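You operate a simulated robot arm through the tools that you are given. There is no shell and no other tool.

You run a simulated two-armed robot. Do the job below in one go: nothing can be reset, and whatever is moved stays where it is left.

## Task
Put the box that says "sent" from the white table in the teal pan and the box marked "caps" on the table three. Put the filter on the white table away on the water table before the tank. Take the lid off the grease tin and lay it down on the white table. Open the drawer two, take the yellow stack from the white table and leave it inside and shut the two again. Take the yellow t key and leave it on the care shelf. Fetch the yellow cloth from the top of the black cart and set it on the yellow pad on the repairs bench. The order is free. Set down upright: box.
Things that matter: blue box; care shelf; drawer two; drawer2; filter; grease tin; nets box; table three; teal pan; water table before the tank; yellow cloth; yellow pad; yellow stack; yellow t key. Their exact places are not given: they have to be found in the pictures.

The check looks at the end state, three seconds after you hand in, the way a careful person would. Anything else that was tipped, shoved, dropped, spilled or broken makes it a failure. Lids that push on must go on centred and level and be pressed home; caps that screw on are set level and turned clockwise until they are tight. Flat cloth is picked up by pressing the open fingertips on it (5 to 10 N) and closing them slowly along it; thin cloth reads only 2 to 8 mm in the jaws.

## Robot
Two 7-joint arms with two-finger parallel grippers on one trunk, on a base that moves. Base frame: it is fixed to the floor where the robot stands at the start and does not move with it; the origin is under the middle of the robot, x ahead of it, y to its left, z up. Units: cm, degrees, N and s.
The left shoulder is at the start at [12.4, 17.1, 116.2], the right one opposite. With the tool pointing down near the work surface each hand reaches from about 38 to 90 cm from the robot's upright axis, wherever it stands, measured 20 degrees to its own side. Places, roughly: blue box, nets box [-125, 250, 75]; care shelf [-70, -390, 30]; drawer two [-300, 590, 60]; drawer2 [-300, 600, 60]; filter (6x6x14 cm) [-100, 310, 90]; grease tin [-25, 325, 75]; table three [-210, 460, 80]; teal pan (22x31x5 cm) [-180, 280, 80]; water table before the tank (17x34 cm) [-708, 310, 80]; yellow cloth (6x10x3 cm) [190, -80, 80]; yellow pad (18x14x2 cm) [250, -340, 80]; yellow stack (11x6x2 cm) [-10, 360, 80]; yellow t key [275, -325, 75]. Payload 4.4 kg a hand.
Tool frame (each hand has its own): the origin (TCP) lies between the finger pads and is the grasp point; the fingertips stand 2.3 cm ahead of it; z points along the fingers, y is the line along which they close. The gripper opens to 9.4 cm. The fingers are 3.8 cm wide and 1 cm thick; the gripper's body (5.4 by 9.6 cm) begins 3.9 cm behind the TCP.
Orientation is that of the tool frame in the base frame, as a unit quaternion [w, x, y, z]. With the fingers straight down and closing along the base's y, the tool's x points along the base's -x, its y along +y and its z along -z.

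## Interface
- The arms move only by the tool play_rows. It takes "left_steps", "right_steps" or both (then of equal length, played together; a hand with none holds still); each is a list of rows, each a list of 6 numbers: the shift along the base's x, y, z in m, then the turn, a rotation vector about the base's x, y, z in degrees. In form: [[dx, dy, dz, wx, wy, wz], ...]. A call has 1 to 20 rows; each row shifts and turns the commanded pose from where the row before left it. "left_claw" and "right_claw" are, for a hand that has rows, the gripper command, from -1 (fully open) to 1 (shut), values between in proportion, set as the call begins (left out, the last holds). A row lasts 0.2 s, in which the tool goes at most 5 cm and 8.6 degrees; a call with a longer step from one row to the next is refused whole, and so is a gripper value outside its range. Where a pose cannot be reached the arm comes as near as it can. A force on the tool above 40 N (or 10 N above the force at the start of the call, whichever is more), or a blocked arm, ends the call early, and 0.2 s more pass. Each finger travels about 7.2 cm/s and halts on what it meets, pressing with about 29 N; the grip force reading is that of the motor and also rises with nothing between the fingers. The clock runs only during rows and for 0.2 s after the last one: add rows that do not move to give the fingers time. It gives the time, the measured TCP pose, the force on the tool (base axes), the opening and the grip force at its end, in the units of the frame above (readings bear some noise), with the torque about the TCP (base axes, N m) and any sound that the robot's microphone picked up.
- Cameras (640 x 400 px; columns grow to the right, rows downward): "scene" is now at [24, 1.28, 130.45]; the picture's right is [0.13, -0.99, 0.00], its down [-0.56, -0.08, -0.82] and it looks along [0.82, 0.11, -0.57] (base axes); focal length 252 px, centre (320, 200). "left" rides on the left gripper at [8.6, -1.6, -7.4] in its tool frame; the picture's right is [0.18, 0.98, 0.00], its down [-0.58, 0.11, -0.81] and it looks along [-0.79, 0.15, 0.59] (tool axes); focal length 243 px, centre (320, 200). "right" rides on the right gripper at [8.6, 1.6, -7.5] in its tool frame; the picture's right is [-0.18, 0.98, 0.00], its down [-0.58, -0.11, -0.81] and it looks along [-0.79, -0.15, 0.59] (tool axes); focal length 243 px, centre (320, 200).
- get_image(camera): a new picture of that camera. It takes no simulated time.
- raise_lower(by): moves the trunk up (or, below 0, down) by that many cm; the arms and the scene camera ride with it, the base frame stays. It gives what a move gives, with no picture.
- steer(legs): drives the robot by 1 to 6 legs, each [ahead, left, turn to the left] in cm, cm and degrees, along the robot's own axes; the way and the turn of a leg run together, so that a leg with both is an arc; at most 150 cm and 180 degrees a leg. The arms and the cameras ride along, it lands a little off, and it stops where it bumps. It gives what a move gives.
- head_to(pan, tilt): turns the head with the scene camera to pan (to the left, within 80 degrees either way) and tilt (down, from -29 to 69), counted from straight ahead of the robot (the tilt from the chest, where the trunk bows). It gives what a move gives.
- probe_pixels(camera, pixels): there is no depth. For up to 12 entries [column, row, z] of the newest picture of that camera ("zoom" is the newest enlarged one), the place [x, y] in the base frame at which the ray of that pixel passes the height z, good to about 0.2 cm. It takes no simulated time.
- enlarge(camera, box): a new picture of the part [left, top, right, bottom] of that camera's present view, enlarged. It takes no simulated time.
- finish_job(): hands the job in; it is judged then, once.

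Open the grippers and draw the arms clear of the work before you hand the job in, unless the task says otherwise.

The tools are called after "Emit:" as a command line: name --argument value ..., lists and objects as JSON in quotes. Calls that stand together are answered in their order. play_rows: Moves the arms, as the interface text tells. Its arguments: {"type":"object","properties":{"left_steps":{"type":"array"},"left_claw":{"type":"number"},"right_steps":{"type":"array"},"right_claw":{"type":"number"}},"required":[]} The other tools are called the same way: raise_lower (by) moves the trunk up or down; steer (legs) drives the base; head_to (pan, tilt) turns the head that bears the scene camera; get_image (camera) takes a picture; probe_pixels (camera, pixels) gives the place at which the rays of pixels pass given heights; enlarge (camera, box) takes an enlarged picture of a part of a camera's view; finish_job () hands the job in.

At the start:

```text
t: 0.0
left_tcp_pos: [46.04, 20.08, 105.71]
left_tcp_rot: [-0.001, 0.0, 1.0, 0.0]
left_wrist_force: [0.1, 0.5, -1.0]
left_ft_torque: [0.01, -0.03, -0.06]
left_grip_width: 9.4
left_finger_force: 0.0
right_tcp_pos: [58.92, -26.57, 108.94]
right_tcp_rot: [0.0, 0.001, 1.0, 0.0]
right_wrist_force: [0.8, 0.4, -0.5]
right_ft_torque: [-0.02, 0.03, 0.0]
right_grip_width: 9.39
right_finger_force: 0.2
trunk travel left (down, up): [-17.5, 21.3]
robot x, y, heading: [0.12, -0.17, 0.3]
head pan, tilt (commanded): [7.6, 34.5]
```

scene: 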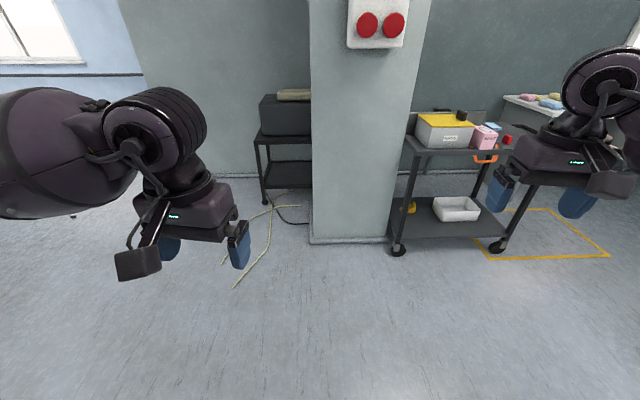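
right: 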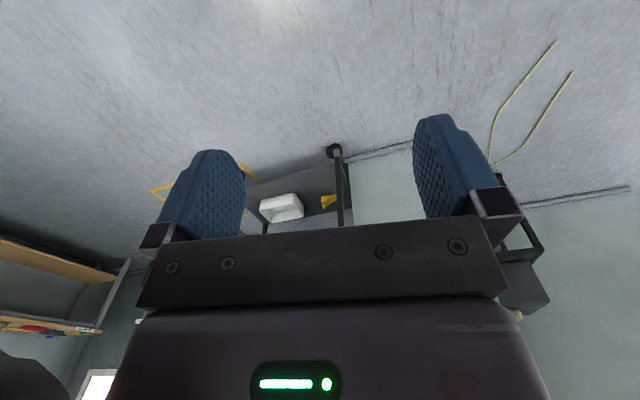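
left: 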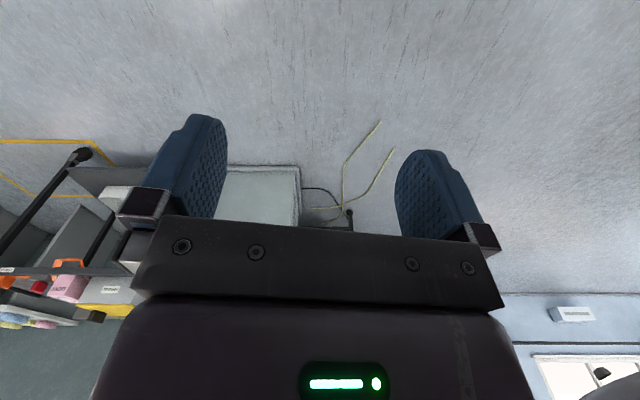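

The scene picture shows a black cart at about (460,150) with a box, a pink box and other things on it; I start by looking around with the head to learn the layout.

Emit:
head_to --pan -25 --tilt 25

Emit:
get_image --camera "scene"

Emit:
enlarge --camera "scene" --box '[240, 80, 440, 205]'

Emit:
head_to --pan -75 --tilt 20

Emit:
get_image --camera "scene"

Emit:
head_to --pan 75 --tilt 15

Emit:
get_image --camera "scene"

```text
t: 1.0
left_tcp_pos: [46.05, 20.07, 105.81]
left_tcp_rot: [0.001, 0.0, 1.0, 0.0]
left_wrist_force: [0.2, 0.3, 0.6]
left_ft_torque: [-0.02, -0.01, 0.01]
left_grip_width: 9.41
left_finger_force: 0.0
right_tcp_pos: [59.0, -26.56, 108.91]
right_tcp_rot: [0.0, 0.0, 1.0, 0.001]
right_wrist_force: [-0.1, 0.1, -0.1]
right_ft_torque: [-0.01, 0.05, -0.03]
right_grip_width: 9.4
right_finger_force: 0.1
trunk travel left (down, up): [-17.5, 21.3]
robot x, y, heading: [-0.15, 0.1, -0.2]
head pan, tilt (commanded): [-25.0, 25.0]
```

```text
taken
```

scene: 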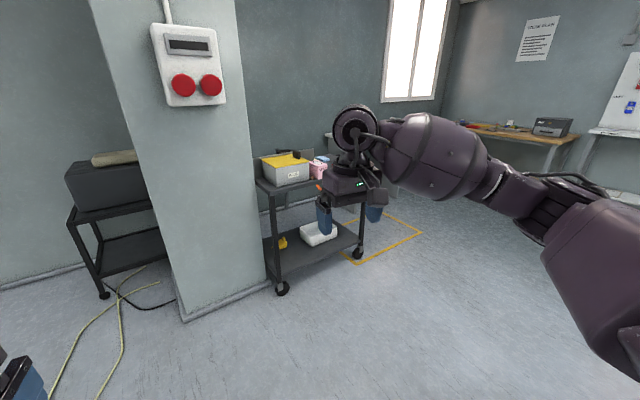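

```text
3.20 times, centred on (340, 142) of scene
```

zoom: 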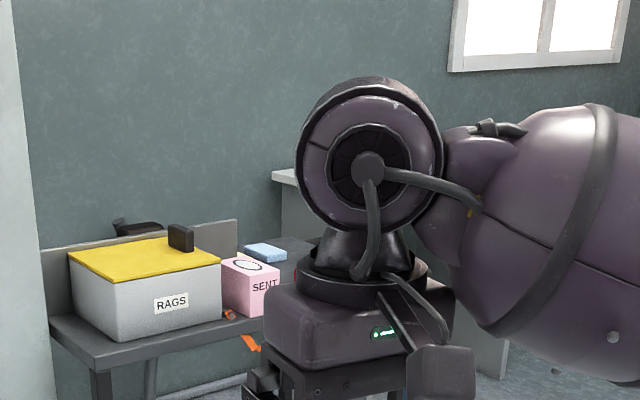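

```text
t: 2.2
left_tcp_pos: [45.92, 20.01, 105.73]
left_tcp_rot: [0.0, 0.001, 1.0, 0.0]
left_wrist_force: [0.2, -0.8, 0.0]
left_ft_torque: [0.01, -0.01, 0.0]
left_grip_width: 9.44
left_finger_force: 0.1
right_tcp_pos: [59.03, -26.55, 108.93]
right_tcp_rot: [0.0, 0.0, 1.0, 0.0]
right_wrist_force: [-0.2, 0.6, 0.4]
right_ft_torque: [0.03, -0.03, 0.02]
right_grip_width: 9.42
right_finger_force: 0.0
trunk travel left (down, up): [-17.5, 21.3]
robot x, y, heading: [-0.05, 0.1, -0.1]
head pan, tilt (commanded): [-75.0, 20.0]
```

```text
taken
```

scene: 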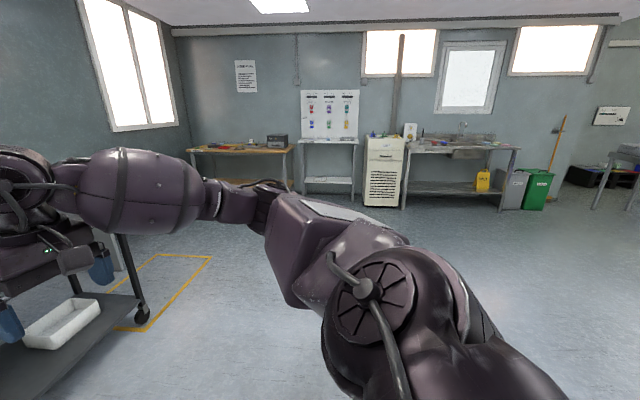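

```text
t: 4.5
left_tcp_pos: [46.03, 19.98, 105.75]
left_tcp_rot: [0.0, -0.001, 1.0, 0.0]
left_wrist_force: [-0.7, 0.6, -0.4]
left_ft_torque: [0.01, 0.0, 0.03]
left_grip_width: 9.41
left_finger_force: 0.1
right_tcp_pos: [59.02, -26.61, 108.96]
right_tcp_rot: [0.0, 0.0, 1.0, 0.001]
right_wrist_force: [-0.5, -0.4, -0.5]
right_ft_torque: [0.01, -0.02, 0.03]
right_grip_width: 9.41
right_finger_force: 0.1
trunk travel left (down, up): [-17.5, 21.3]
robot x, y, heading: [0.19, 0.12, 0.1]
head pan, tilt (commanded): [75.0, 15.0]
```

```text
taken
```

scene: 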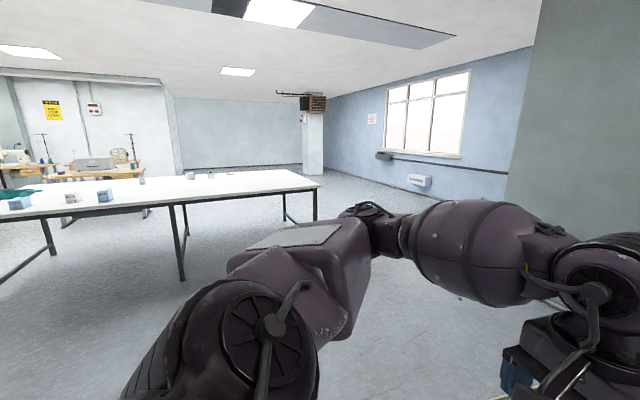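

The left view shows the long white table with blue boxes at (20,203), (70,198), (105,196) and (190,175). I enlarge the parts of it to read the things on it.

Emit:
enlarge --camera "scene" --box '[0, 150, 160, 250]'

Emit:
enlarge --camera "scene" --box '[130, 140, 330, 265]'

Emit:
enlarge --camera "scene" --box '[0, 90, 200, 215]'

```text
4.00 times, centred on (80, 200) of scene
```

zoom: 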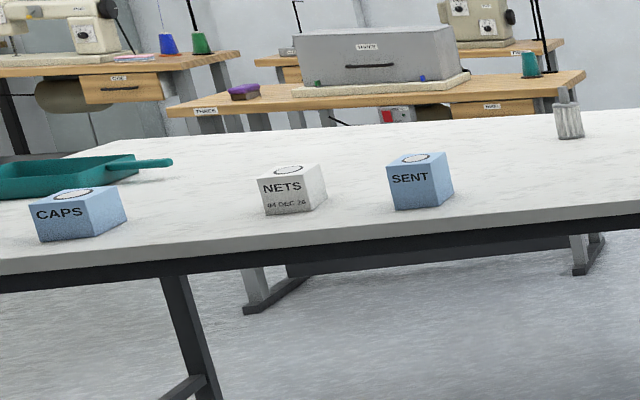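

```text
3.20 times, centred on (230, 202) of scene
```

zoom: 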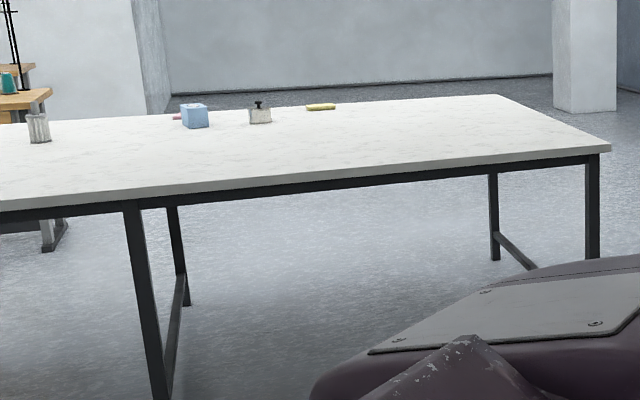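

```text
3.20 times, centred on (100, 152) of scene
```

zoom: 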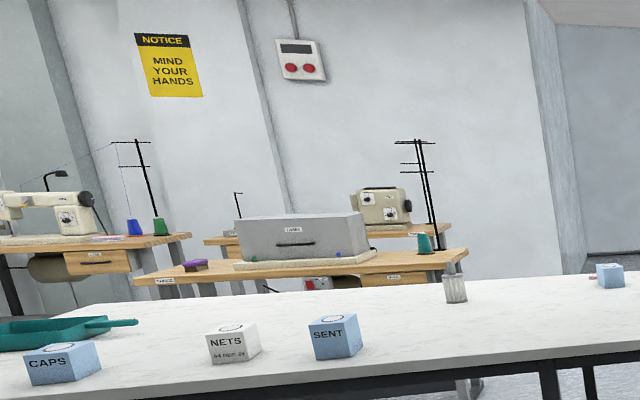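

The white table carries CAPS, NETS and SENT boxes, the teal pan, a grey ribbed filter and more. I'll first do the cloth and key side; I look at the cart and probe floor points for the layout.

Emit:
head_to --pan -10 --tilt 30

Emit:
get_image --camera "scene"

Emit:
enlarge --camera "scene" --box '[300, 80, 460, 180]'

```text
t: 6.1
left_tcp_pos: [46.04, 19.92, 105.77]
left_tcp_rot: [0.0, 0.001, 1.0, 0.0]
left_wrist_force: [-0.3, -0.2, -0.3]
left_ft_torque: [0.01, 0.02, 0.02]
left_grip_width: 9.42
left_finger_force: 0.1
right_tcp_pos: [59.01, -26.59, 109.0]
right_tcp_rot: [0.0, 0.001, 1.0, 0.0]
right_wrist_force: [-0.4, -0.3, -0.8]
right_ft_torque: [-0.06, 0.01, -0.03]
right_grip_width: 9.39
right_finger_force: 0.1
trunk travel left (down, up): [-17.5, 21.3]
robot x, y, heading: [-0.07, 0.08, -0.2]
head pan, tilt (commanded): [-10.0, 30.0]
```

```text
taken
```

scene: 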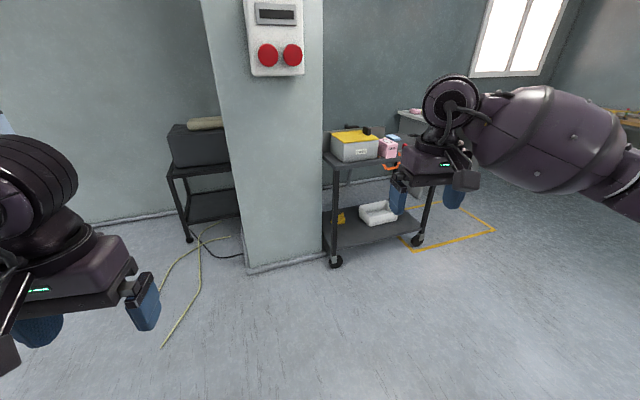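

```text
4.00 times, centred on (380, 130) of scene
```

zoom: 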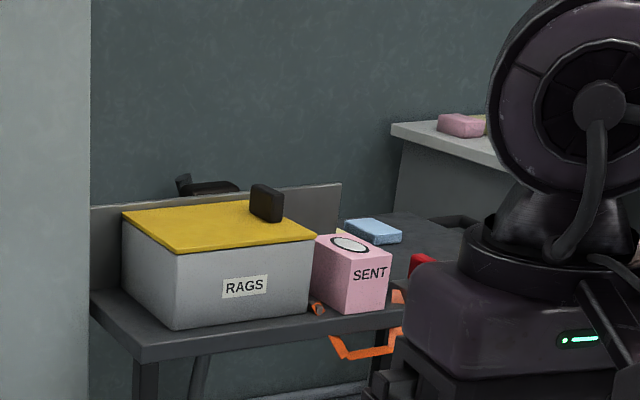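

The cart stands beside the pillar; I probe the cart's wheels and pillar base on the floor and the cart top height.

Emit:
probe_pixels --camera "scene" --pixels '[[336, 264, 0], [418, 243, 0], [246, 272, 0], [325, 258, 0], [493, 230, 0], [412, 250, 0], [325, 163, 80], [345, 170, 80], [400, 158, 80], [190, 240, 0]]'

Emit:
probe_pixels --camera "zoom" --pixels '[[175, 328, 80], [312, 310, 80], [345, 312, 80], [388, 305, 80], [90, 300, 80], [130, 362, 80], [375, 243, 83], [345, 230, 83]]'

```text
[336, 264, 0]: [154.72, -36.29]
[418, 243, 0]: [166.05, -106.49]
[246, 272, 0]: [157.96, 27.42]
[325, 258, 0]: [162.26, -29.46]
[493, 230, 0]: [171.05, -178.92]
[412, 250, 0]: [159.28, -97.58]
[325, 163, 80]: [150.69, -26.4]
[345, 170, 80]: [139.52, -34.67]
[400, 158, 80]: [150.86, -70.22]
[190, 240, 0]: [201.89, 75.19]
```

```text
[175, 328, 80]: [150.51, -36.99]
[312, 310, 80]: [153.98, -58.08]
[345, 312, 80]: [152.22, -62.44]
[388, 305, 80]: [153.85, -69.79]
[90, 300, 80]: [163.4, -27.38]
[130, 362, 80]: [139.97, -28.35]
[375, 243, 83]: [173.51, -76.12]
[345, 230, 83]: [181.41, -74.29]
```

The cart's front edge is near x≈150, y −30 to −110. I raise the trunk for clearance and view, and drive to stand in front of the cart.

Emit:
raise_lower --by 15

Emit:
steer --legs '[[0, -85, 0], [75, 0, 0]]'

Emit:
head_to --pan 0 --tilt 30

Emit:
get_image --camera "scene"

```text
t: 7.8
left_tcp_pos: [46.04, 20.1, 120.72]
left_tcp_rot: [-0.001, 0.0, 1.0, 0.0]
left_wrist_force: [0.4, 0.1, -0.2]
left_ft_torque: [0.02, 0.0, -0.02]
left_grip_width: 9.37
left_finger_force: 0.1
right_tcp_pos: [59.12, -26.61, 123.95]
right_tcp_rot: [-0.001, 0.0, 1.0, 0.0]
right_wrist_force: [0.1, -0.6, -0.4]
right_ft_torque: [-0.02, -0.01, -0.03]
right_grip_width: 9.4
right_finger_force: 0.1
trunk travel left (down, up): [-32.5, 6.3]
robot x, y, heading: [-0.16, 0.34, 0.0]
head pan, tilt (commanded): [-10.0, 30.0]
```

```text
t: 19.4
left_tcp_pos: [121.44, -67.23, 120.82]
left_tcp_rot: [0.0, 0.01, 1.0, 0.001]
left_wrist_force: [0.3, 0.0, -0.4]
left_ft_torque: [-0.02, 0.01, 0.01]
left_grip_width: 9.42
left_finger_force: 0.1
right_tcp_pos: [133.28, -113.97, 123.94]
right_tcp_rot: [0.0, 0.011, 1.0, 0.0]
right_wrist_force: [0.4, 0.5, 0.0]
right_ft_torque: [-0.02, -0.02, 0.0]
right_grip_width: 9.4
right_finger_force: 0.1
trunk travel left (down, up): [-32.5, 6.3]
robot x, y, heading: [74.72, -85.95, -1.0]
head pan, tilt (commanded): [-10.0, 30.0]
```

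```text
t: 20.1
left_tcp_pos: [121.29, -67.18, 120.73]
left_tcp_rot: [0.0, 0.01, 1.0, 0.0]
left_wrist_force: [-0.4, 0.4, 1.3]
left_ft_torque: [-0.02, 0.0, -0.02]
left_grip_width: 9.4
left_finger_force: 0.0
right_tcp_pos: [133.29, -114.03, 123.92]
right_tcp_rot: [0.001, 0.01, 1.0, 0.001]
right_wrist_force: [-0.3, 0.8, 0.0]
right_ft_torque: [0.02, 0.0, 0.03]
right_grip_width: 9.4
right_finger_force: 0.0
trunk travel left (down, up): [-32.5, 6.3]
robot x, y, heading: [74.8, -86.43, -1.2]
head pan, tilt (commanded): [0.0, 30.0]
```

```text
taken
```

scene: 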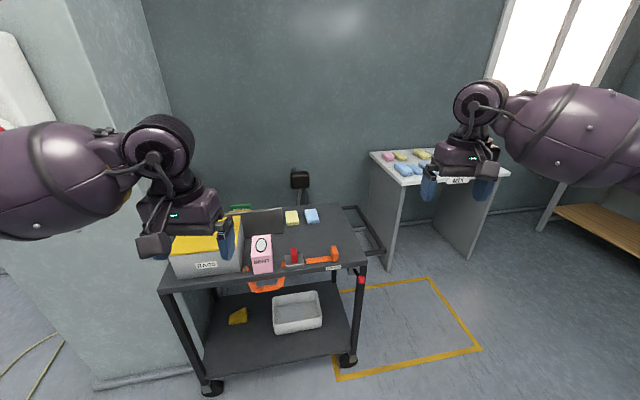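

The cart top now shows the yellow cloth at (291,217) beside a blue one at (312,215), with a clamp in front. I enlarge and probe.

Emit:
enlarge --camera "scene" --box '[220, 180, 380, 280]'

Emit:
probe_pixels --camera "zoom" --pixels '[[262, 148, 80], [325, 148, 80], [340, 140, 80], [400, 140, 80], [290, 180, 80], [560, 310, 80], [500, 110, 80], [375, 340, 80], [170, 370, 80], [20, 260, 80]]'

```text
4.00 times, centred on (300, 230) of scene
```

zoom: 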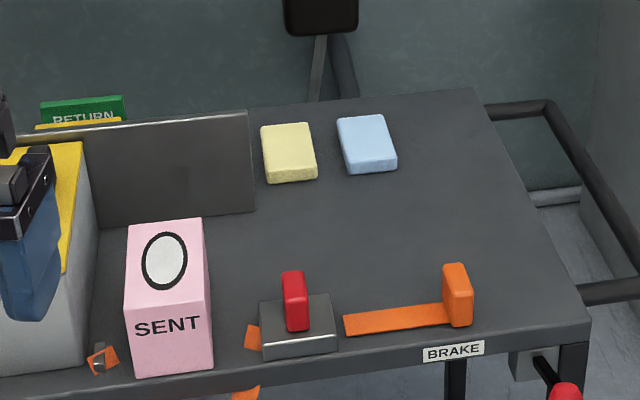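

```text
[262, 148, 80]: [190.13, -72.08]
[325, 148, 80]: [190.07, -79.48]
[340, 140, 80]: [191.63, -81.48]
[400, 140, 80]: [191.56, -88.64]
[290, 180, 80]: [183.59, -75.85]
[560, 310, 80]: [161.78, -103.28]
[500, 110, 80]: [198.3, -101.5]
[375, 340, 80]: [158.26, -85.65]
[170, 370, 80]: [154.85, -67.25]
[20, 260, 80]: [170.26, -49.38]
```

Yellow cloth is near (189,−75.5), just right of a standing plate and left of the blue cloth. I record rays for triangulation and then drive forward a bit.

Emit:
probe_pixels --camera "zoom" --pixels '[[268, 184, 70], [268, 184, 90], [318, 178, 70], [318, 178, 90], [260, 128, 70], [260, 128, 90], [309, 124, 70], [309, 124, 90], [317, 160, 70], [317, 160, 90], [254, 212, 70], [254, 212, 90]]'

Emit:
steer --legs '[[0, -12, 0], [33, 0, 1]]'

Emit:
head_to --pan 15 --tilt 40

Emit:
get_image --camera "scene"

Emit:
get_image --camera "left"

```text
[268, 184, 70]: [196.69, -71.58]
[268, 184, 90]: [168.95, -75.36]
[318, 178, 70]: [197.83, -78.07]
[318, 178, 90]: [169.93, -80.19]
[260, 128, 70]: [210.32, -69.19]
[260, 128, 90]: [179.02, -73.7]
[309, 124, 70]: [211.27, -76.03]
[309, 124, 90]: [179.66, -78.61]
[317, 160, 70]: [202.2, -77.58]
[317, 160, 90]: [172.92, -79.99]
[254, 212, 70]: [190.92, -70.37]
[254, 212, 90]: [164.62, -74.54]
```

```text
t: 23.6
left_tcp_pos: [154.15, -78.7, 120.72]
left_tcp_rot: [0.0, 0.001, 1.0, 0.001]
left_wrist_force: [1.0, 0.5, 0.1]
left_ft_torque: [-0.01, 0.0, 0.02]
left_grip_width: 9.4
left_finger_force: 0.0
right_tcp_pos: [167.01, -125.38, 123.95]
right_tcp_rot: [0.0, 0.002, 1.0, -0.001]
right_wrist_force: [0.3, 1.0, 0.7]
right_ft_torque: [0.01, 0.04, 0.0]
right_grip_width: 9.39
right_finger_force: 0.0
trunk travel left (down, up): [-32.5, 6.3]
robot x, y, heading: [108.1, -98.54, -0.2]
head pan, tilt (commanded): [0.0, 30.0]
```

```text
t: 24.4
left_tcp_pos: [154.12, -78.78, 120.79]
left_tcp_rot: [0.0, 0.001, 1.0, 0.0]
left_wrist_force: [0.7, 0.1, -0.1]
left_ft_torque: [0.0, -0.04, 0.0]
left_grip_width: 9.39
left_finger_force: 0.1
right_tcp_pos: [166.95, -125.22, 123.92]
right_tcp_rot: [0.0, 0.002, 1.0, -0.001]
right_wrist_force: [0.3, 0.3, 0.0]
right_ft_torque: [0.0, 0.0, -0.01]
right_grip_width: 9.41
right_finger_force: 0.0
trunk travel left (down, up): [-32.5, 6.3]
robot x, y, heading: [107.78, -98.65, -0.2]
head pan, tilt (commanded): [15.0, 40.0]
```

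```text
taken
```

scene: 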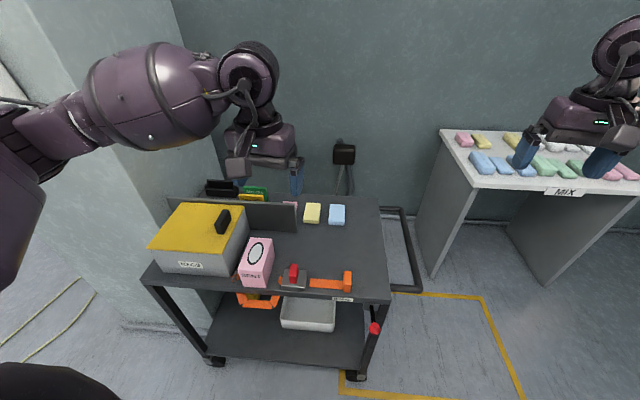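

```text
taken
```

left: 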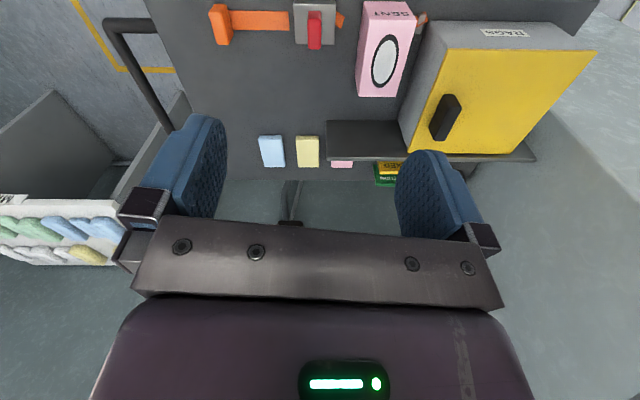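

The left hand camera sees the yellow cloth at (307,150) and the blue at (271,150). I enlarge it and triangulate its height.

Emit:
enlarge --camera "left" --box '[240, 110, 400, 210]'

Emit:
enlarge --camera "scene" --box '[240, 170, 400, 270]'

```text
4.00 times, centred on (320, 160) of left
```

zoom: 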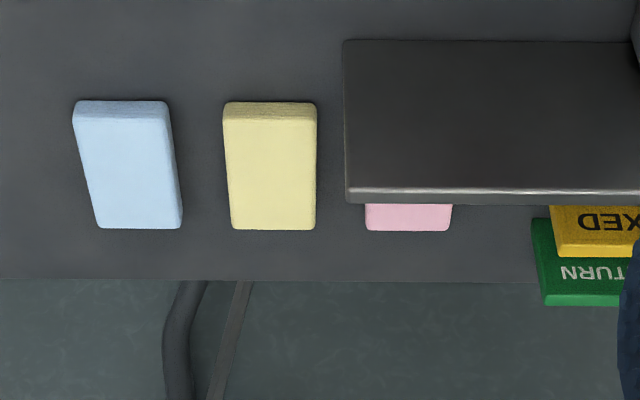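

```text
4.00 times, centred on (320, 220) of scene
```

zoom: 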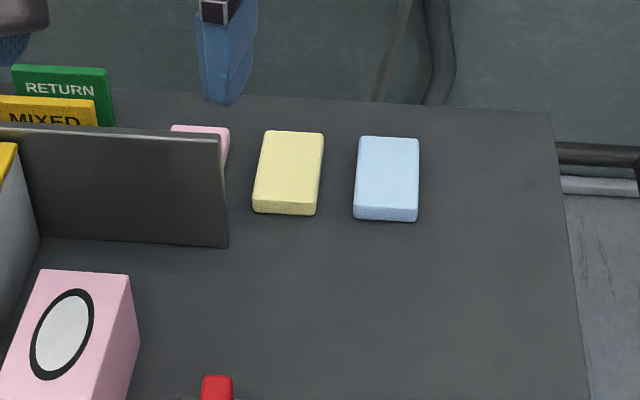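

Gaps on both sides of the yellow cloth are a few cm. I probe its corners in this zoom for triangulating.

Emit:
probe_pixels --camera "zoom" --pixels '[[254, 212, 70], [254, 212, 90], [315, 215, 70], [315, 215, 90], [265, 131, 70], [265, 131, 90], [324, 133, 70], [324, 133, 90], [228, 247, 70], [228, 247, 90]]'

Emit:
probe_pixels --camera "left" --pixels '[[296, 136, 80], [319, 136, 80], [298, 167, 80], [319, 167, 80], [319, 139, 83], [296, 139, 83]]'

```text
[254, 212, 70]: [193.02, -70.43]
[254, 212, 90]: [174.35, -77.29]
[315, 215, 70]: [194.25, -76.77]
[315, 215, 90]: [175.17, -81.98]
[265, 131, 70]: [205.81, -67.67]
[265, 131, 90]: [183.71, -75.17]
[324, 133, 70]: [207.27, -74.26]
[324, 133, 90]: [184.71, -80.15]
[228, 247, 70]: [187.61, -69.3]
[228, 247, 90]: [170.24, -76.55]
```

```text
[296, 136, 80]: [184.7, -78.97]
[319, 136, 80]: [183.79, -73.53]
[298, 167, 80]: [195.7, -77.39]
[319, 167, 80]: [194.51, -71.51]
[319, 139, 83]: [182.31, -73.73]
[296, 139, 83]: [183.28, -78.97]
```

Triangulation puts the cart top at z≈77.8 and the cloth centred near (190.2,−75.3), long axis about 10° off x. I move the left hand above it, turn 10°, and come down part way with the jaws at 8 cm.

Emit:
play_rows --left_steps '[[0.045, 0.0045, 0, 0, 0, 1.25], [0.045, 0.0045, 0, 0, 0, 1.25], [0.045, 0.0045, 0, 0, 0, 1.25], [0.045, 0.0045, 0, 0, 0, 1.25], [0.045, 0.0045, 0, 0, 0, 1.25], [0.045, 0.0045, 0, 0, 0, 1.25], [0.045, 0.004, 0, 0, 0, 1.25], [0.045, 0.004, 0, 0, 0, 1.25], [0, 0, -0.04, 0, 0, 0], [0, 0, -0.04, 0, 0, 0], [0, 0, -0.04, 0, 0, 0], [0, 0, -0.04, 0, 0, 0], [0, 0, -0.04, 0, 0, 0], [0, 0, -0.04, 0, 0, 0], [0, 0, 0, 0, 0, 0]]' --left_claw -0.7

Emit:
get_image --camera "left"

Emit:
get_image --camera "scene"

```text
t: 27.6
left_tcp_pos: [185.55, -74.85, 99.92]
left_tcp_rot: [0.0, -0.086, 0.996, 0.0]
left_wrist_force: [0.3, -0.9, 0.1]
left_ft_torque: [0.01, 0.01, 0.02]
left_grip_width: 8.0
left_finger_force: 0.0
left hand out of reach, approached as far as the arm can: row 8, 10, 12, 13, 14
right_tcp_pos: [166.95, -125.38, 123.96]
right_tcp_rot: [0.0, 0.002, 1.0, 0.0]
right_wrist_force: [0.3, -0.5, 0.2]
right_ft_torque: [0.02, 0.02, 0.01]
right_grip_width: 9.42
right_finger_force: 0.1
trunk travel left (down, up): [-32.5, 6.3]
robot x, y, heading: [108.09, -98.43, -0.5]
head pan, tilt (commanded): [15.0, 40.0]
```

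```text
taken
```

left: 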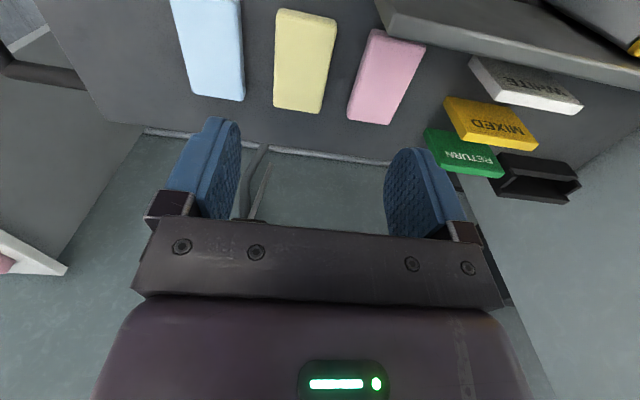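

```text
taken
```

scene: 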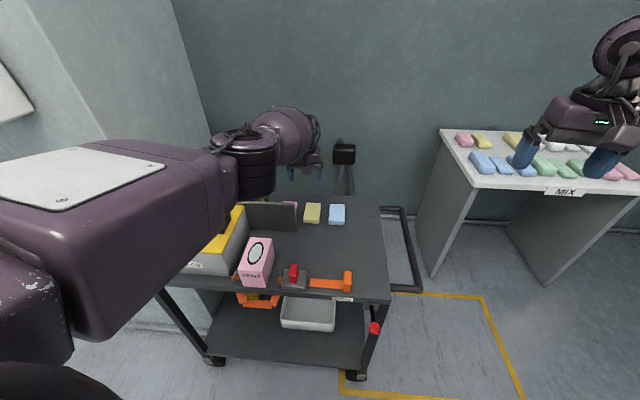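

The arm runs out of reach at x≈185.5, so I raise the hand a bit and drive 11 cm closer.

Emit:
play_rows --left_steps '[[-0.04, 0, 0.02, 0, 0, 0], [-0.04, 0, 0.03, 0, 0, 0], [-0.02, 0, 0.03, 0, 0, 0], [0, 0, 0, 0, 0, 0]]'

Emit:
steer --legs '[[11, 0, 0]]'

Emit:
head_to --pan 10 --tilt 55

Emit:
get_image --camera "scene"

Emit:
get_image --camera "left"

```text
t: 28.6
left_tcp_pos: [186.24, -73.62, 103.05]
left_tcp_rot: [-0.001, -0.086, 0.996, 0.0]
left_wrist_force: [-0.2, 0.0, -0.4]
left_ft_torque: [-0.01, -0.03, 0.0]
left_grip_width: 7.99
left_finger_force: 0.1
left hand out of reach, approached as far as the arm can: row 1, 2, 3
right_tcp_pos: [166.99, -125.33, 124.02]
right_tcp_rot: [-0.001, 0.002, 1.0, 0.0]
right_wrist_force: [-0.3, -0.6, -0.6]
right_ft_torque: [-0.02, -0.02, -0.02]
right_grip_width: 9.41
right_finger_force: 0.0
trunk travel left (down, up): [-32.5, 6.3]
robot x, y, heading: [107.99, -98.08, -0.2]
head pan, tilt (commanded): [15.0, 40.0]
```

```text
t: 29.8
left_tcp_pos: [197.29, -74.12, 103.01]
left_tcp_rot: [-0.001, -0.084, 0.996, 0.0]
left_wrist_force: [0.4, 0.2, 0.3]
left_ft_torque: [-0.01, 0.03, -0.02]
left_grip_width: 7.97
left_finger_force: 0.1
right_tcp_pos: [178.04, -125.6, 123.94]
right_tcp_rot: [0.0, 0.003, 1.0, 0.0]
right_wrist_force: [0.4, -0.3, 0.0]
right_ft_torque: [-0.04, 0.02, 0.04]
right_grip_width: 9.41
right_finger_force: 0.0
trunk travel left (down, up): [-32.5, 6.3]
robot x, y, heading: [118.84, -98.89, -0.1]
head pan, tilt (commanded): [15.0, 40.0]
```

```text
t: 30.5
left_tcp_pos: [197.17, -74.04, 103.18]
left_tcp_rot: [0.0, -0.085, 0.996, 0.0]
left_wrist_force: [-0.1, -0.2, -1.2]
left_ft_torque: [0.0, 0.01, 0.02]
left_grip_width: 7.99
left_finger_force: 0.0
right_tcp_pos: [178.01, -125.46, 124.04]
right_tcp_rot: [0.001, 0.003, 1.0, 0.0]
right_wrist_force: [0.4, -1.0, -0.7]
right_ft_torque: [0.0, -0.02, -0.02]
right_grip_width: 9.4
right_finger_force: 0.0
trunk travel left (down, up): [-32.5, 6.3]
robot x, y, heading: [118.98, -98.62, -0.3]
head pan, tilt (commanded): [10.0, 55.0]
```

```text
taken
```

scene: 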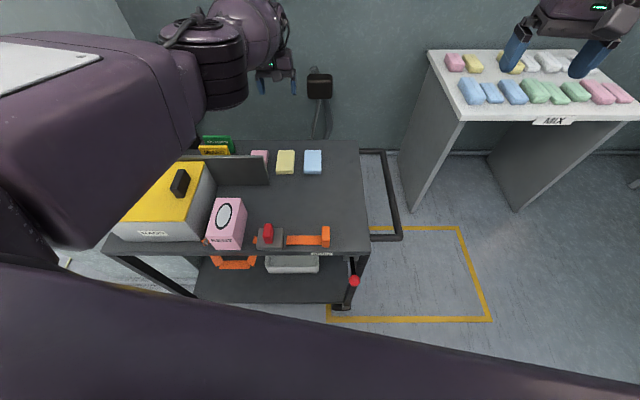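

```text
taken
```

left: 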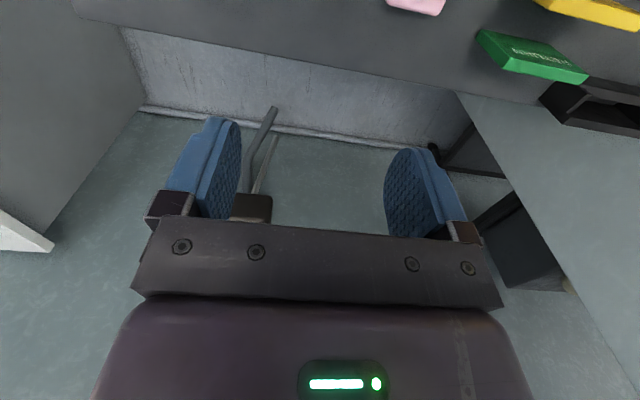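

The left arm is nearly straight at this shoulder height. I look down to see how much room the base has to the cart.

Emit:
head_to --pan -25 --tilt 69

Emit:
get_image --camera "scene"

```text
t: 31.6
left_tcp_pos: [197.22, -74.03, 103.02]
left_tcp_rot: [-0.001, -0.084, 0.996, 0.001]
left_wrist_force: [-0.1, 0.5, -0.1]
left_ft_torque: [-0.03, 0.01, 0.0]
left_grip_width: 7.99
left_finger_force: 0.0
right_tcp_pos: [177.83, -125.59, 123.95]
right_tcp_rot: [0.0, 0.003, 1.0, 0.0]
right_wrist_force: [-0.3, 0.1, 0.1]
right_ft_torque: [0.01, -0.01, 0.02]
right_grip_width: 9.39
right_finger_force: 0.0
trunk travel left (down, up): [-32.5, 6.3]
robot x, y, heading: [119.04, -98.94, -0.5]
head pan, tilt (commanded): [-25.0, 68.8]
```

```text
taken
```

scene: 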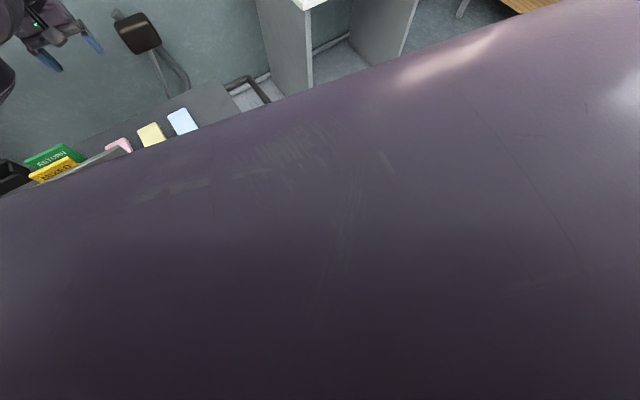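

The robot's own body blocks that view. Instead I lower the trunk in small steps and watch the forearm over the RAGS bin.

Emit:
raise_lower --by -6

Emit:
head_to --pan 35 --tilt 40

Emit:
get_image --camera "scene"

Emit:
get_image --camera "left"

Emit:
get_image --camera "right"

```text
t: 32.5
left_tcp_pos: [196.99, -73.94, 92.74]
left_tcp_rot: [-0.031, -0.084, 0.996, 0.003]
left_wrist_force: [-0.6, -0.2, 0.3]
left_ft_torque: [0.0, 0.01, 0.02]
left_grip_width: 7.98
left_finger_force: 0.1
right_tcp_pos: [177.78, -125.68, 118.2]
right_tcp_rot: [0.001, 0.003, 1.0, 0.0]
right_wrist_force: [-1.0, -0.3, 1.1]
right_ft_torque: [-0.01, -0.02, 0.02]
right_grip_width: 9.39
right_finger_force: 0.1
trunk travel left (down, up): [-26.5, 12.3]
robot x, y, heading: [119.06, -98.65, -0.5]
head pan, tilt (commanded): [-25.0, 68.8]
```

```text
t: 33.9
left_tcp_pos: [197.07, -73.97, 92.5]
left_tcp_rot: [-0.032, -0.085, 0.996, 0.002]
left_wrist_force: [0.8, -0.3, 0.0]
left_ft_torque: [0.03, -0.02, 0.02]
left_grip_width: 8.01
left_finger_force: 0.0
right_tcp_pos: [177.91, -125.55, 117.98]
right_tcp_rot: [0.0, 0.003, 1.0, 0.0]
right_wrist_force: [0.3, 0.4, -0.5]
right_ft_torque: [-0.04, 0.01, -0.03]
right_grip_width: 9.42
right_finger_force: 0.2
trunk travel left (down, up): [-26.5, 12.3]
robot x, y, heading: [118.86, -98.47, -0.1]
head pan, tilt (commanded): [35.0, 40.0]
```

```text
taken
```

scene: 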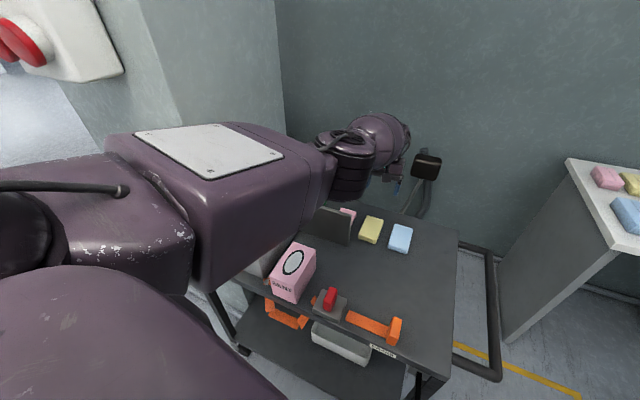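

```text
taken
```

left: 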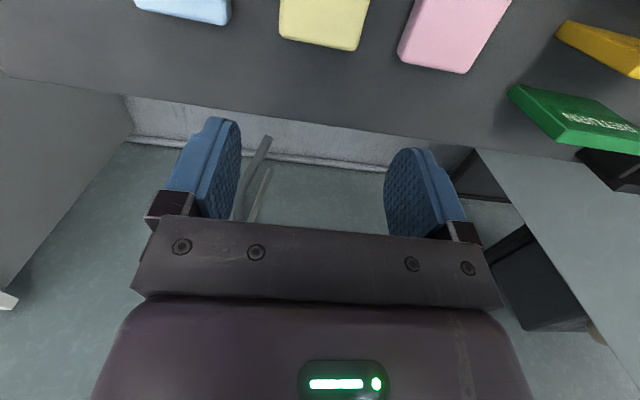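

```text
taken
```

right: 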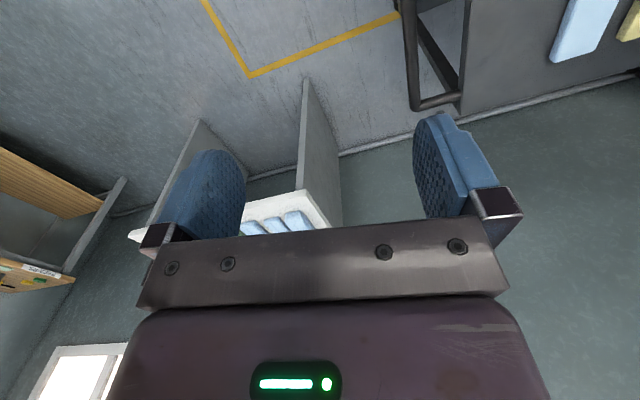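

The bin is only about 11 cm tall (top z≈89), so the forearm clears it. I move the left hand back a few cm with small rows and see where it lands.

Emit:
play_rows --left_steps '[[0, 0, 0, 0, 0, 0], [0, 0, 0.01, 0, 0, 0], [0, 0, 0.01, 0, 0, 0], [0, 0, 0, 0, 0, 0]]'

Emit:
get_image --camera "left"

```text
t: 34.9
left_tcp_pos: [197.46, -74.02, 94.42]
left_tcp_rot: [-0.033, -0.084, 0.996, 0.002]
left_wrist_force: [-0.2, -0.4, 0.8]
left_ft_torque: [0.01, 0.0, -0.01]
left_grip_width: 7.98
left_finger_force: 0.0
left hand out of reach, approached as far as the arm can: row 3
right_tcp_pos: [177.93, -125.54, 118.05]
right_tcp_rot: [0.0, 0.002, 1.0, 0.0]
right_wrist_force: [0.9, 0.3, 0.1]
right_ft_torque: [-0.02, 0.0, 0.0]
right_grip_width: 9.4
right_finger_force: 0.1
trunk travel left (down, up): [-26.5, 12.3]
robot x, y, heading: [118.89, -98.42, -0.2]
head pan, tilt (commanded): [35.0, 40.0]
```

```text
taken
```

left: 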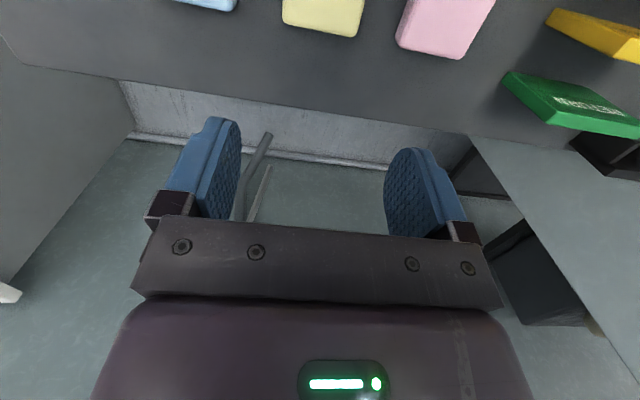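

Commands now track from the measured pose. I move back over the cloth to (190.2,−75.3), correct the 3.8° tilt, and stay at z≈94.

Emit:
play_rows --left_steps '[[-0.024, -0.0045, 0, 0, -1.3, 0], [-0.024, -0.0045, 0, 0, -1.3, 0], [-0.024, -0.0045, 0, 0, -1.2, 0], [0, 0, 0, 0, 0, 0]]'

Emit:
get_image --camera "left"

```text
t: 35.9
left_tcp_pos: [198.14, -74.03, 93.2]
left_tcp_rot: [-0.006, -0.085, 0.996, 0.0]
left_wrist_force: [0.1, 0.0, -0.5]
left_ft_torque: [-0.02, 0.0, -0.02]
left_grip_width: 7.97
left_finger_force: 0.1
left hand out of reach, approached as far as the arm can: row 1, 2, 3
right_tcp_pos: [178.09, -125.47, 118.02]
right_tcp_rot: [0.0, 0.003, 1.0, 0.0]
right_wrist_force: [0.5, -0.6, 0.4]
right_ft_torque: [-0.02, 0.0, 0.04]
right_grip_width: 9.41
right_finger_force: 0.0
trunk travel left (down, up): [-26.5, 12.3]
robot x, y, heading: [118.96, -98.57, -0.3]
head pan, tilt (commanded): [35.0, 40.0]
```

```text
taken
```

left: 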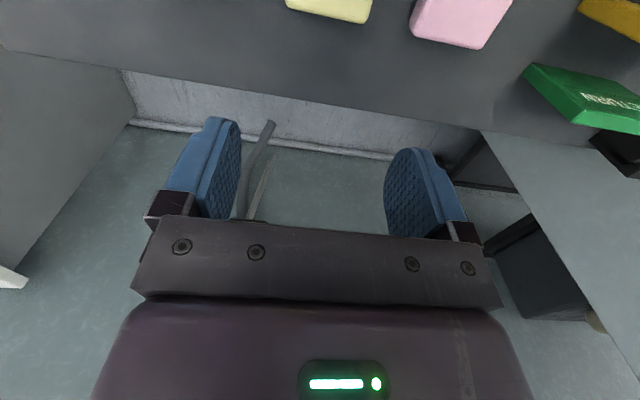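

The arm seems stuck near its straight singularity. I try a longer pull back and up to bend the elbow out of it.

Emit:
play_rows --left_steps '[[-0.03, 0, 0.03, 0, 0, 0], [-0.035, 0, 0.03, 0, 0, 0], [-0.035, 0, 0.03, 0, 0, 0], [-0.035, 0, 0.03, 0, 0, 0], [-0.035, 0, 0.03, 0, 0, 0], [-0.035, 0, 0.03, 0, 0, 0], [0, 0, 0, 0, 0, 0]]'

Emit:
get_image --camera "scene"

```text
t: 37.5
left_tcp_pos: [198.34, -73.62, 93.83]
left_tcp_rot: [0.0, -0.084, 0.996, 0.0]
left_wrist_force: [-0.2, -0.3, 0.5]
left_ft_torque: [-0.01, -0.02, -0.01]
left_grip_width: 8.0
left_finger_force: 0.1
left hand out of reach, approached as far as the arm can: row 1, 2, 3, 4, 5, 6
right_tcp_pos: [177.98, -125.53, 118.03]
right_tcp_rot: [0.0, 0.003, 1.0, 0.0]
right_wrist_force: [-0.6, 0.0, -0.9]
right_ft_torque: [0.04, -0.01, 0.01]
right_grip_width: 9.4
right_finger_force: 0.1
trunk travel left (down, up): [-26.5, 12.3]
robot x, y, heading: [119.09, -98.52, -0.4]
head pan, tilt (commanded): [35.0, 40.0]
```

```text
taken
```

scene: 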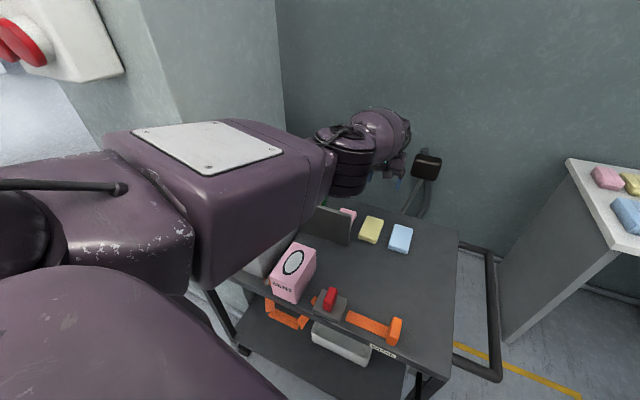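

Pulling back is refused while small upward moves worked; I try a pure upward move to see which directions are free.

Emit:
play_rows --left_steps '[[0, 0, 0.02, 0, 0, 0], [0, 0, 0.02, 0, 0, 0], [0, 0, 0.02, 0, 0, 0], [0, 0, 0.02, 0, 0, 0], [0, 0, 0, 0, 0, 0]]'

Emit:
play_rows --left_steps '[[0, -0.02, 0, 0, 0, 0], [0, -0.02, 0, 0, 0, 0], [0, -0.02, 0, 0, 0, 0], [0, -0.02, 0, 0, 0, 0], [0, 0, 0, 0, 0, 0]]'

```text
t: 38.6
left_tcp_pos: [199.91, -73.34, 101.72]
left_tcp_rot: [0.002, -0.085, 0.996, 0.0]
left_wrist_force: [0.1, 0.0, -0.2]
left_ft_torque: [0.0, 0.0, 0.01]
left_grip_width: 7.98
left_finger_force: 0.0
left hand out of reach, approached as far as the arm can: row 1, 2, 3, 4
right_tcp_pos: [177.99, -125.64, 118.01]
right_tcp_rot: [0.0, 0.002, 1.0, 0.0]
right_wrist_force: [-0.8, -0.2, -0.7]
right_ft_torque: [0.0, -0.03, 0.04]
right_grip_width: 9.42
right_finger_force: 0.0
trunk travel left (down, up): [-26.5, 12.3]
robot x, y, heading: [118.91, -98.74, -0.2]
head pan, tilt (commanded): [35.0, 40.0]
```

```text
t: 39.9
left_tcp_pos: [199.72, -81.35, 101.38]
left_tcp_rot: [0.001, -0.084, 0.996, -0.001]
left_wrist_force: [-0.3, 0.4, 0.7]
left_ft_torque: [0.0, 0.03, -0.02]
left_grip_width: 8.0
left_finger_force: 0.0
right_tcp_pos: [177.79, -125.42, 118.11]
right_tcp_rot: [0.0, 0.003, 1.0, 0.0]
right_wrist_force: [0.5, 0.2, 0.5]
right_ft_torque: [-0.05, 0.0, -0.02]
right_grip_width: 9.4
right_finger_force: 0.1
trunk travel left (down, up): [-26.5, 12.3]
robot x, y, heading: [119.1, -98.63, -0.1]
head pan, tilt (commanded): [35.0, 40.0]
```

Sideways motion was followed without a reach warning. Now I try pulling back again from here.

Emit:
play_rows --left_steps '[[-0.01, -0.005, 0, 0, 0, 0], [-0.015, -0.005, 0, 0, 0, 0], [-0.02, -0.005, 0, 0, 0, 0], [-0.02, 0, 0, 0, 0, 0], [-0.02, 0, 0, 0, 0, 0], [0, 0, 0, 0, 0, 0]]'

```text
t: 41.2
left_tcp_pos: [199.37, -83.09, 101.15]
left_tcp_rot: [0.001, -0.084, 0.996, -0.001]
left_wrist_force: [-0.1, -0.3, -0.2]
left_ft_torque: [-0.05, -0.03, 0.02]
left_grip_width: 7.97
left_finger_force: 0.1
left hand out of reach, approached as far as the arm can: row 1, 2, 3, 4, 5
right_tcp_pos: [177.79, -125.56, 118.04]
right_tcp_rot: [0.0, 0.004, 1.0, 0.0]
right_wrist_force: [1.0, 0.5, 0.0]
right_ft_torque: [0.03, 0.0, 0.0]
right_grip_width: 9.38
right_finger_force: 0.1
trunk travel left (down, up): [-26.5, 12.3]
robot x, y, heading: [119.23, -98.68, -0.3]
head pan, tilt (commanded): [35.0, 40.0]
```

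Still refused. I go up toward shoulder level (which bends the elbow slightly) and then try back again with tiny steps.

Emit:
play_rows --left_steps '[[0, 0, 0.02, 0, 0, -1], [0, 0, 0.02, 0, 0, -1], [0, 0, 0.02, 0, 0, -1], [0, 0, 0.02, 0, 0, -1], [0, 0, 0.02, 0, 0, -1], [0, 0, 0.02, 0, 0, -1], [0, 0, 0, 0, 0, 0]]'

Emit:
play_rows --left_steps '[[-0.005, 0, 0, 0, 0, 0], [-0.01, 0, 0, 0, 0, 0], [-0.01, 0, 0, 0, 0, 0], [-0.01, 0, 0, 0, 0, 0], [0, 0, 0, 0, 0, 0]]'

```text
t: 42.9
left_tcp_pos: [199.97, -83.12, 112.97]
left_tcp_rot: [0.001, -0.032, 0.999, 0.001]
left_wrist_force: [0.2, -0.2, -0.6]
left_ft_torque: [0.01, 0.01, 0.02]
left_grip_width: 8.01
left_finger_force: 0.0
left hand out of reach, approached as far as the arm can: row 2, 5
right_tcp_pos: [177.93, -125.59, 118.02]
right_tcp_rot: [0.0, 0.002, 1.0, 0.0]
right_wrist_force: [0.2, 0.2, 0.1]
right_ft_torque: [0.0, 0.01, 0.01]
right_grip_width: 9.36
right_finger_force: 0.0
trunk travel left (down, up): [-26.5, 12.3]
robot x, y, heading: [119.5, -98.65, -0.4]
head pan, tilt (commanded): [35.0, 40.0]
```

```text
t: 44.0
left_tcp_pos: [200.08, -83.17, 113.05]
left_tcp_rot: [0.001, -0.032, 0.999, 0.0]
left_wrist_force: [-0.3, -0.9, -0.3]
left_ft_torque: [-0.03, 0.0, -0.01]
left_grip_width: 7.98
left_finger_force: 0.0
left hand out of reach, approached as far as the arm can: row 1, 2, 3, 4
right_tcp_pos: [177.89, -125.64, 117.94]
right_tcp_rot: [0.0, 0.003, 1.0, 0.0]
right_wrist_force: [0.4, -1.2, 0.3]
right_ft_torque: [-0.01, 0.03, -0.03]
right_grip_width: 9.41
right_finger_force: 0.2
trunk travel left (down, up): [-26.5, 12.3]
robot x, y, heading: [119.04, -98.73, -0.4]
head pan, tilt (commanded): [35.0, 40.0]
```

Still blocked. I look at the left arm's shape with the head to understand how the elbow lies.

Emit:
head_to --pan 50 --tilt 25

Emit:
get_image --camera "scene"

Emit:
head_to --pan 75 --tilt 45

Emit:
get_image --camera "scene"

```text
t: 44.8
left_tcp_pos: [200.03, -83.24, 112.96]
left_tcp_rot: [0.001, -0.032, 0.999, 0.0]
left_wrist_force: [0.5, -0.1, 1.2]
left_ft_torque: [0.02, -0.02, 0.0]
left_grip_width: 8.0
left_finger_force: 0.1
right_tcp_pos: [178.02, -125.6, 117.96]
right_tcp_rot: [0.0, 0.002, 1.0, 0.0]
right_wrist_force: [-0.9, -0.3, -0.3]
right_ft_torque: [0.01, 0.08, -0.03]
right_grip_width: 9.4
right_finger_force: 0.0
trunk travel left (down, up): [-26.5, 12.3]
robot x, y, heading: [119.09, -98.34, -0.2]
head pan, tilt (commanded): [50.0, 25.0]
```

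```text
taken
```

scene: 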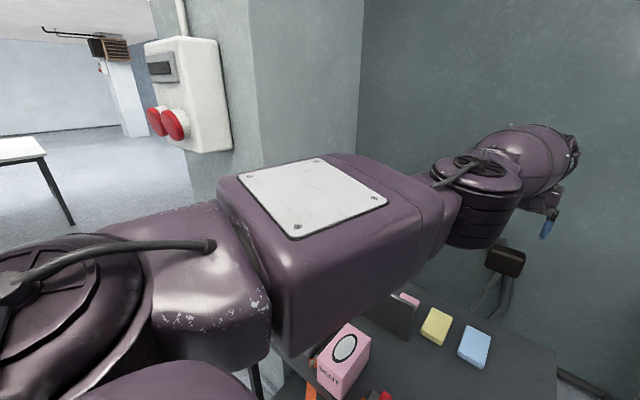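

```text
t: 45.7
left_tcp_pos: [200.1, -83.24, 112.85]
left_tcp_rot: [0.001, -0.033, 0.999, 0.001]
left_wrist_force: [-0.6, -0.1, -0.6]
left_ft_torque: [-0.02, 0.03, 0.0]
left_grip_width: 7.99
left_finger_force: 0.0
right_tcp_pos: [177.91, -125.6, 117.96]
right_tcp_rot: [0.0, 0.003, 1.0, 0.0]
right_wrist_force: [0.1, -0.3, -0.2]
right_ft_torque: [0.01, -0.03, -0.01]
right_grip_width: 9.44
right_finger_force: 0.0
trunk travel left (down, up): [-26.5, 12.3]
robot x, y, heading: [118.88, -98.41, -0.4]
head pan, tilt (commanded): [75.0, 45.0]
```

```text
taken
```

scene: 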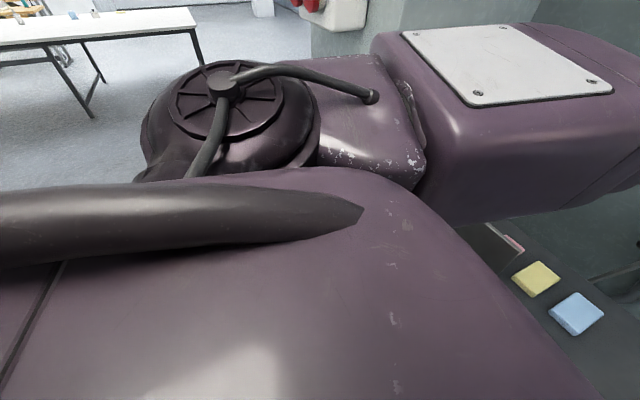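

The elbow's axis is about vertical, so sideways moves should bend it. I try a mostly sideways move to the left with slight pull-back.

Emit:
play_rows --left_steps '[[0, 0.03, 0, 0, 0, 0], [0, 0.03, 0, 0, 0, 0], [-0.01, 0.03, 0, 0, 0, 0], [-0.01, 0.03, 0, 0, 0, 0], [-0.02, 0.03, 0, 0, 0, 0], [-0.02, 0.03, 0, 0, 0, 0], [0, 0, 0, 0, 0, 0]]'

Emit:
play_rows --left_steps '[[0, -0.04, 0, 0, 0, 0], [0, -0.04, 0, 0, 0, 0], [0, -0.04, 0, 0, 0, 0], [-0.0, -0.04, 0, 0, 0, 0], [0, 0, 0, 0, 0, 0]]'

```text
t: 47.3
left_tcp_pos: [194.3, -65.44, 112.79]
left_tcp_rot: [0.001, -0.032, 0.999, 0.001]
left_wrist_force: [0.0, -0.4, -0.6]
left_ft_torque: [0.0, 0.02, -0.02]
left_grip_width: 7.98
left_finger_force: 0.0
left hand out of reach, approached as far as the arm can: row 1
right_tcp_pos: [177.89, -125.61, 117.96]
right_tcp_rot: [0.001, 0.003, 1.0, 0.0]
right_wrist_force: [0.0, -0.1, 0.9]
right_ft_torque: [0.0, 0.0, 0.04]
right_grip_width: 9.41
right_finger_force: 0.0
trunk travel left (down, up): [-26.5, 12.3]
robot x, y, heading: [119.19, -98.81, -0.3]
head pan, tilt (commanded): [75.0, 45.0]
```

```text
t: 48.5
left_tcp_pos: [194.31, -81.31, 113.14]
left_tcp_rot: [0.003, -0.033, 0.999, 0.001]
left_wrist_force: [-0.2, 1.1, 0.9]
left_ft_torque: [0.0, -0.02, 0.01]
left_grip_width: 7.97
left_finger_force: 0.0
right_tcp_pos: [177.83, -125.42, 118.1]
right_tcp_rot: [0.001, 0.003, 1.0, 0.0]
right_wrist_force: [0.5, 0.6, 0.7]
right_ft_torque: [-0.04, 0.0, 0.0]
right_grip_width: 9.4
right_finger_force: 0.0
trunk travel left (down, up): [-26.5, 12.3]
robot x, y, heading: [119.27, -98.48, -0.4]
head pan, tilt (commanded): [75.0, 45.0]
```

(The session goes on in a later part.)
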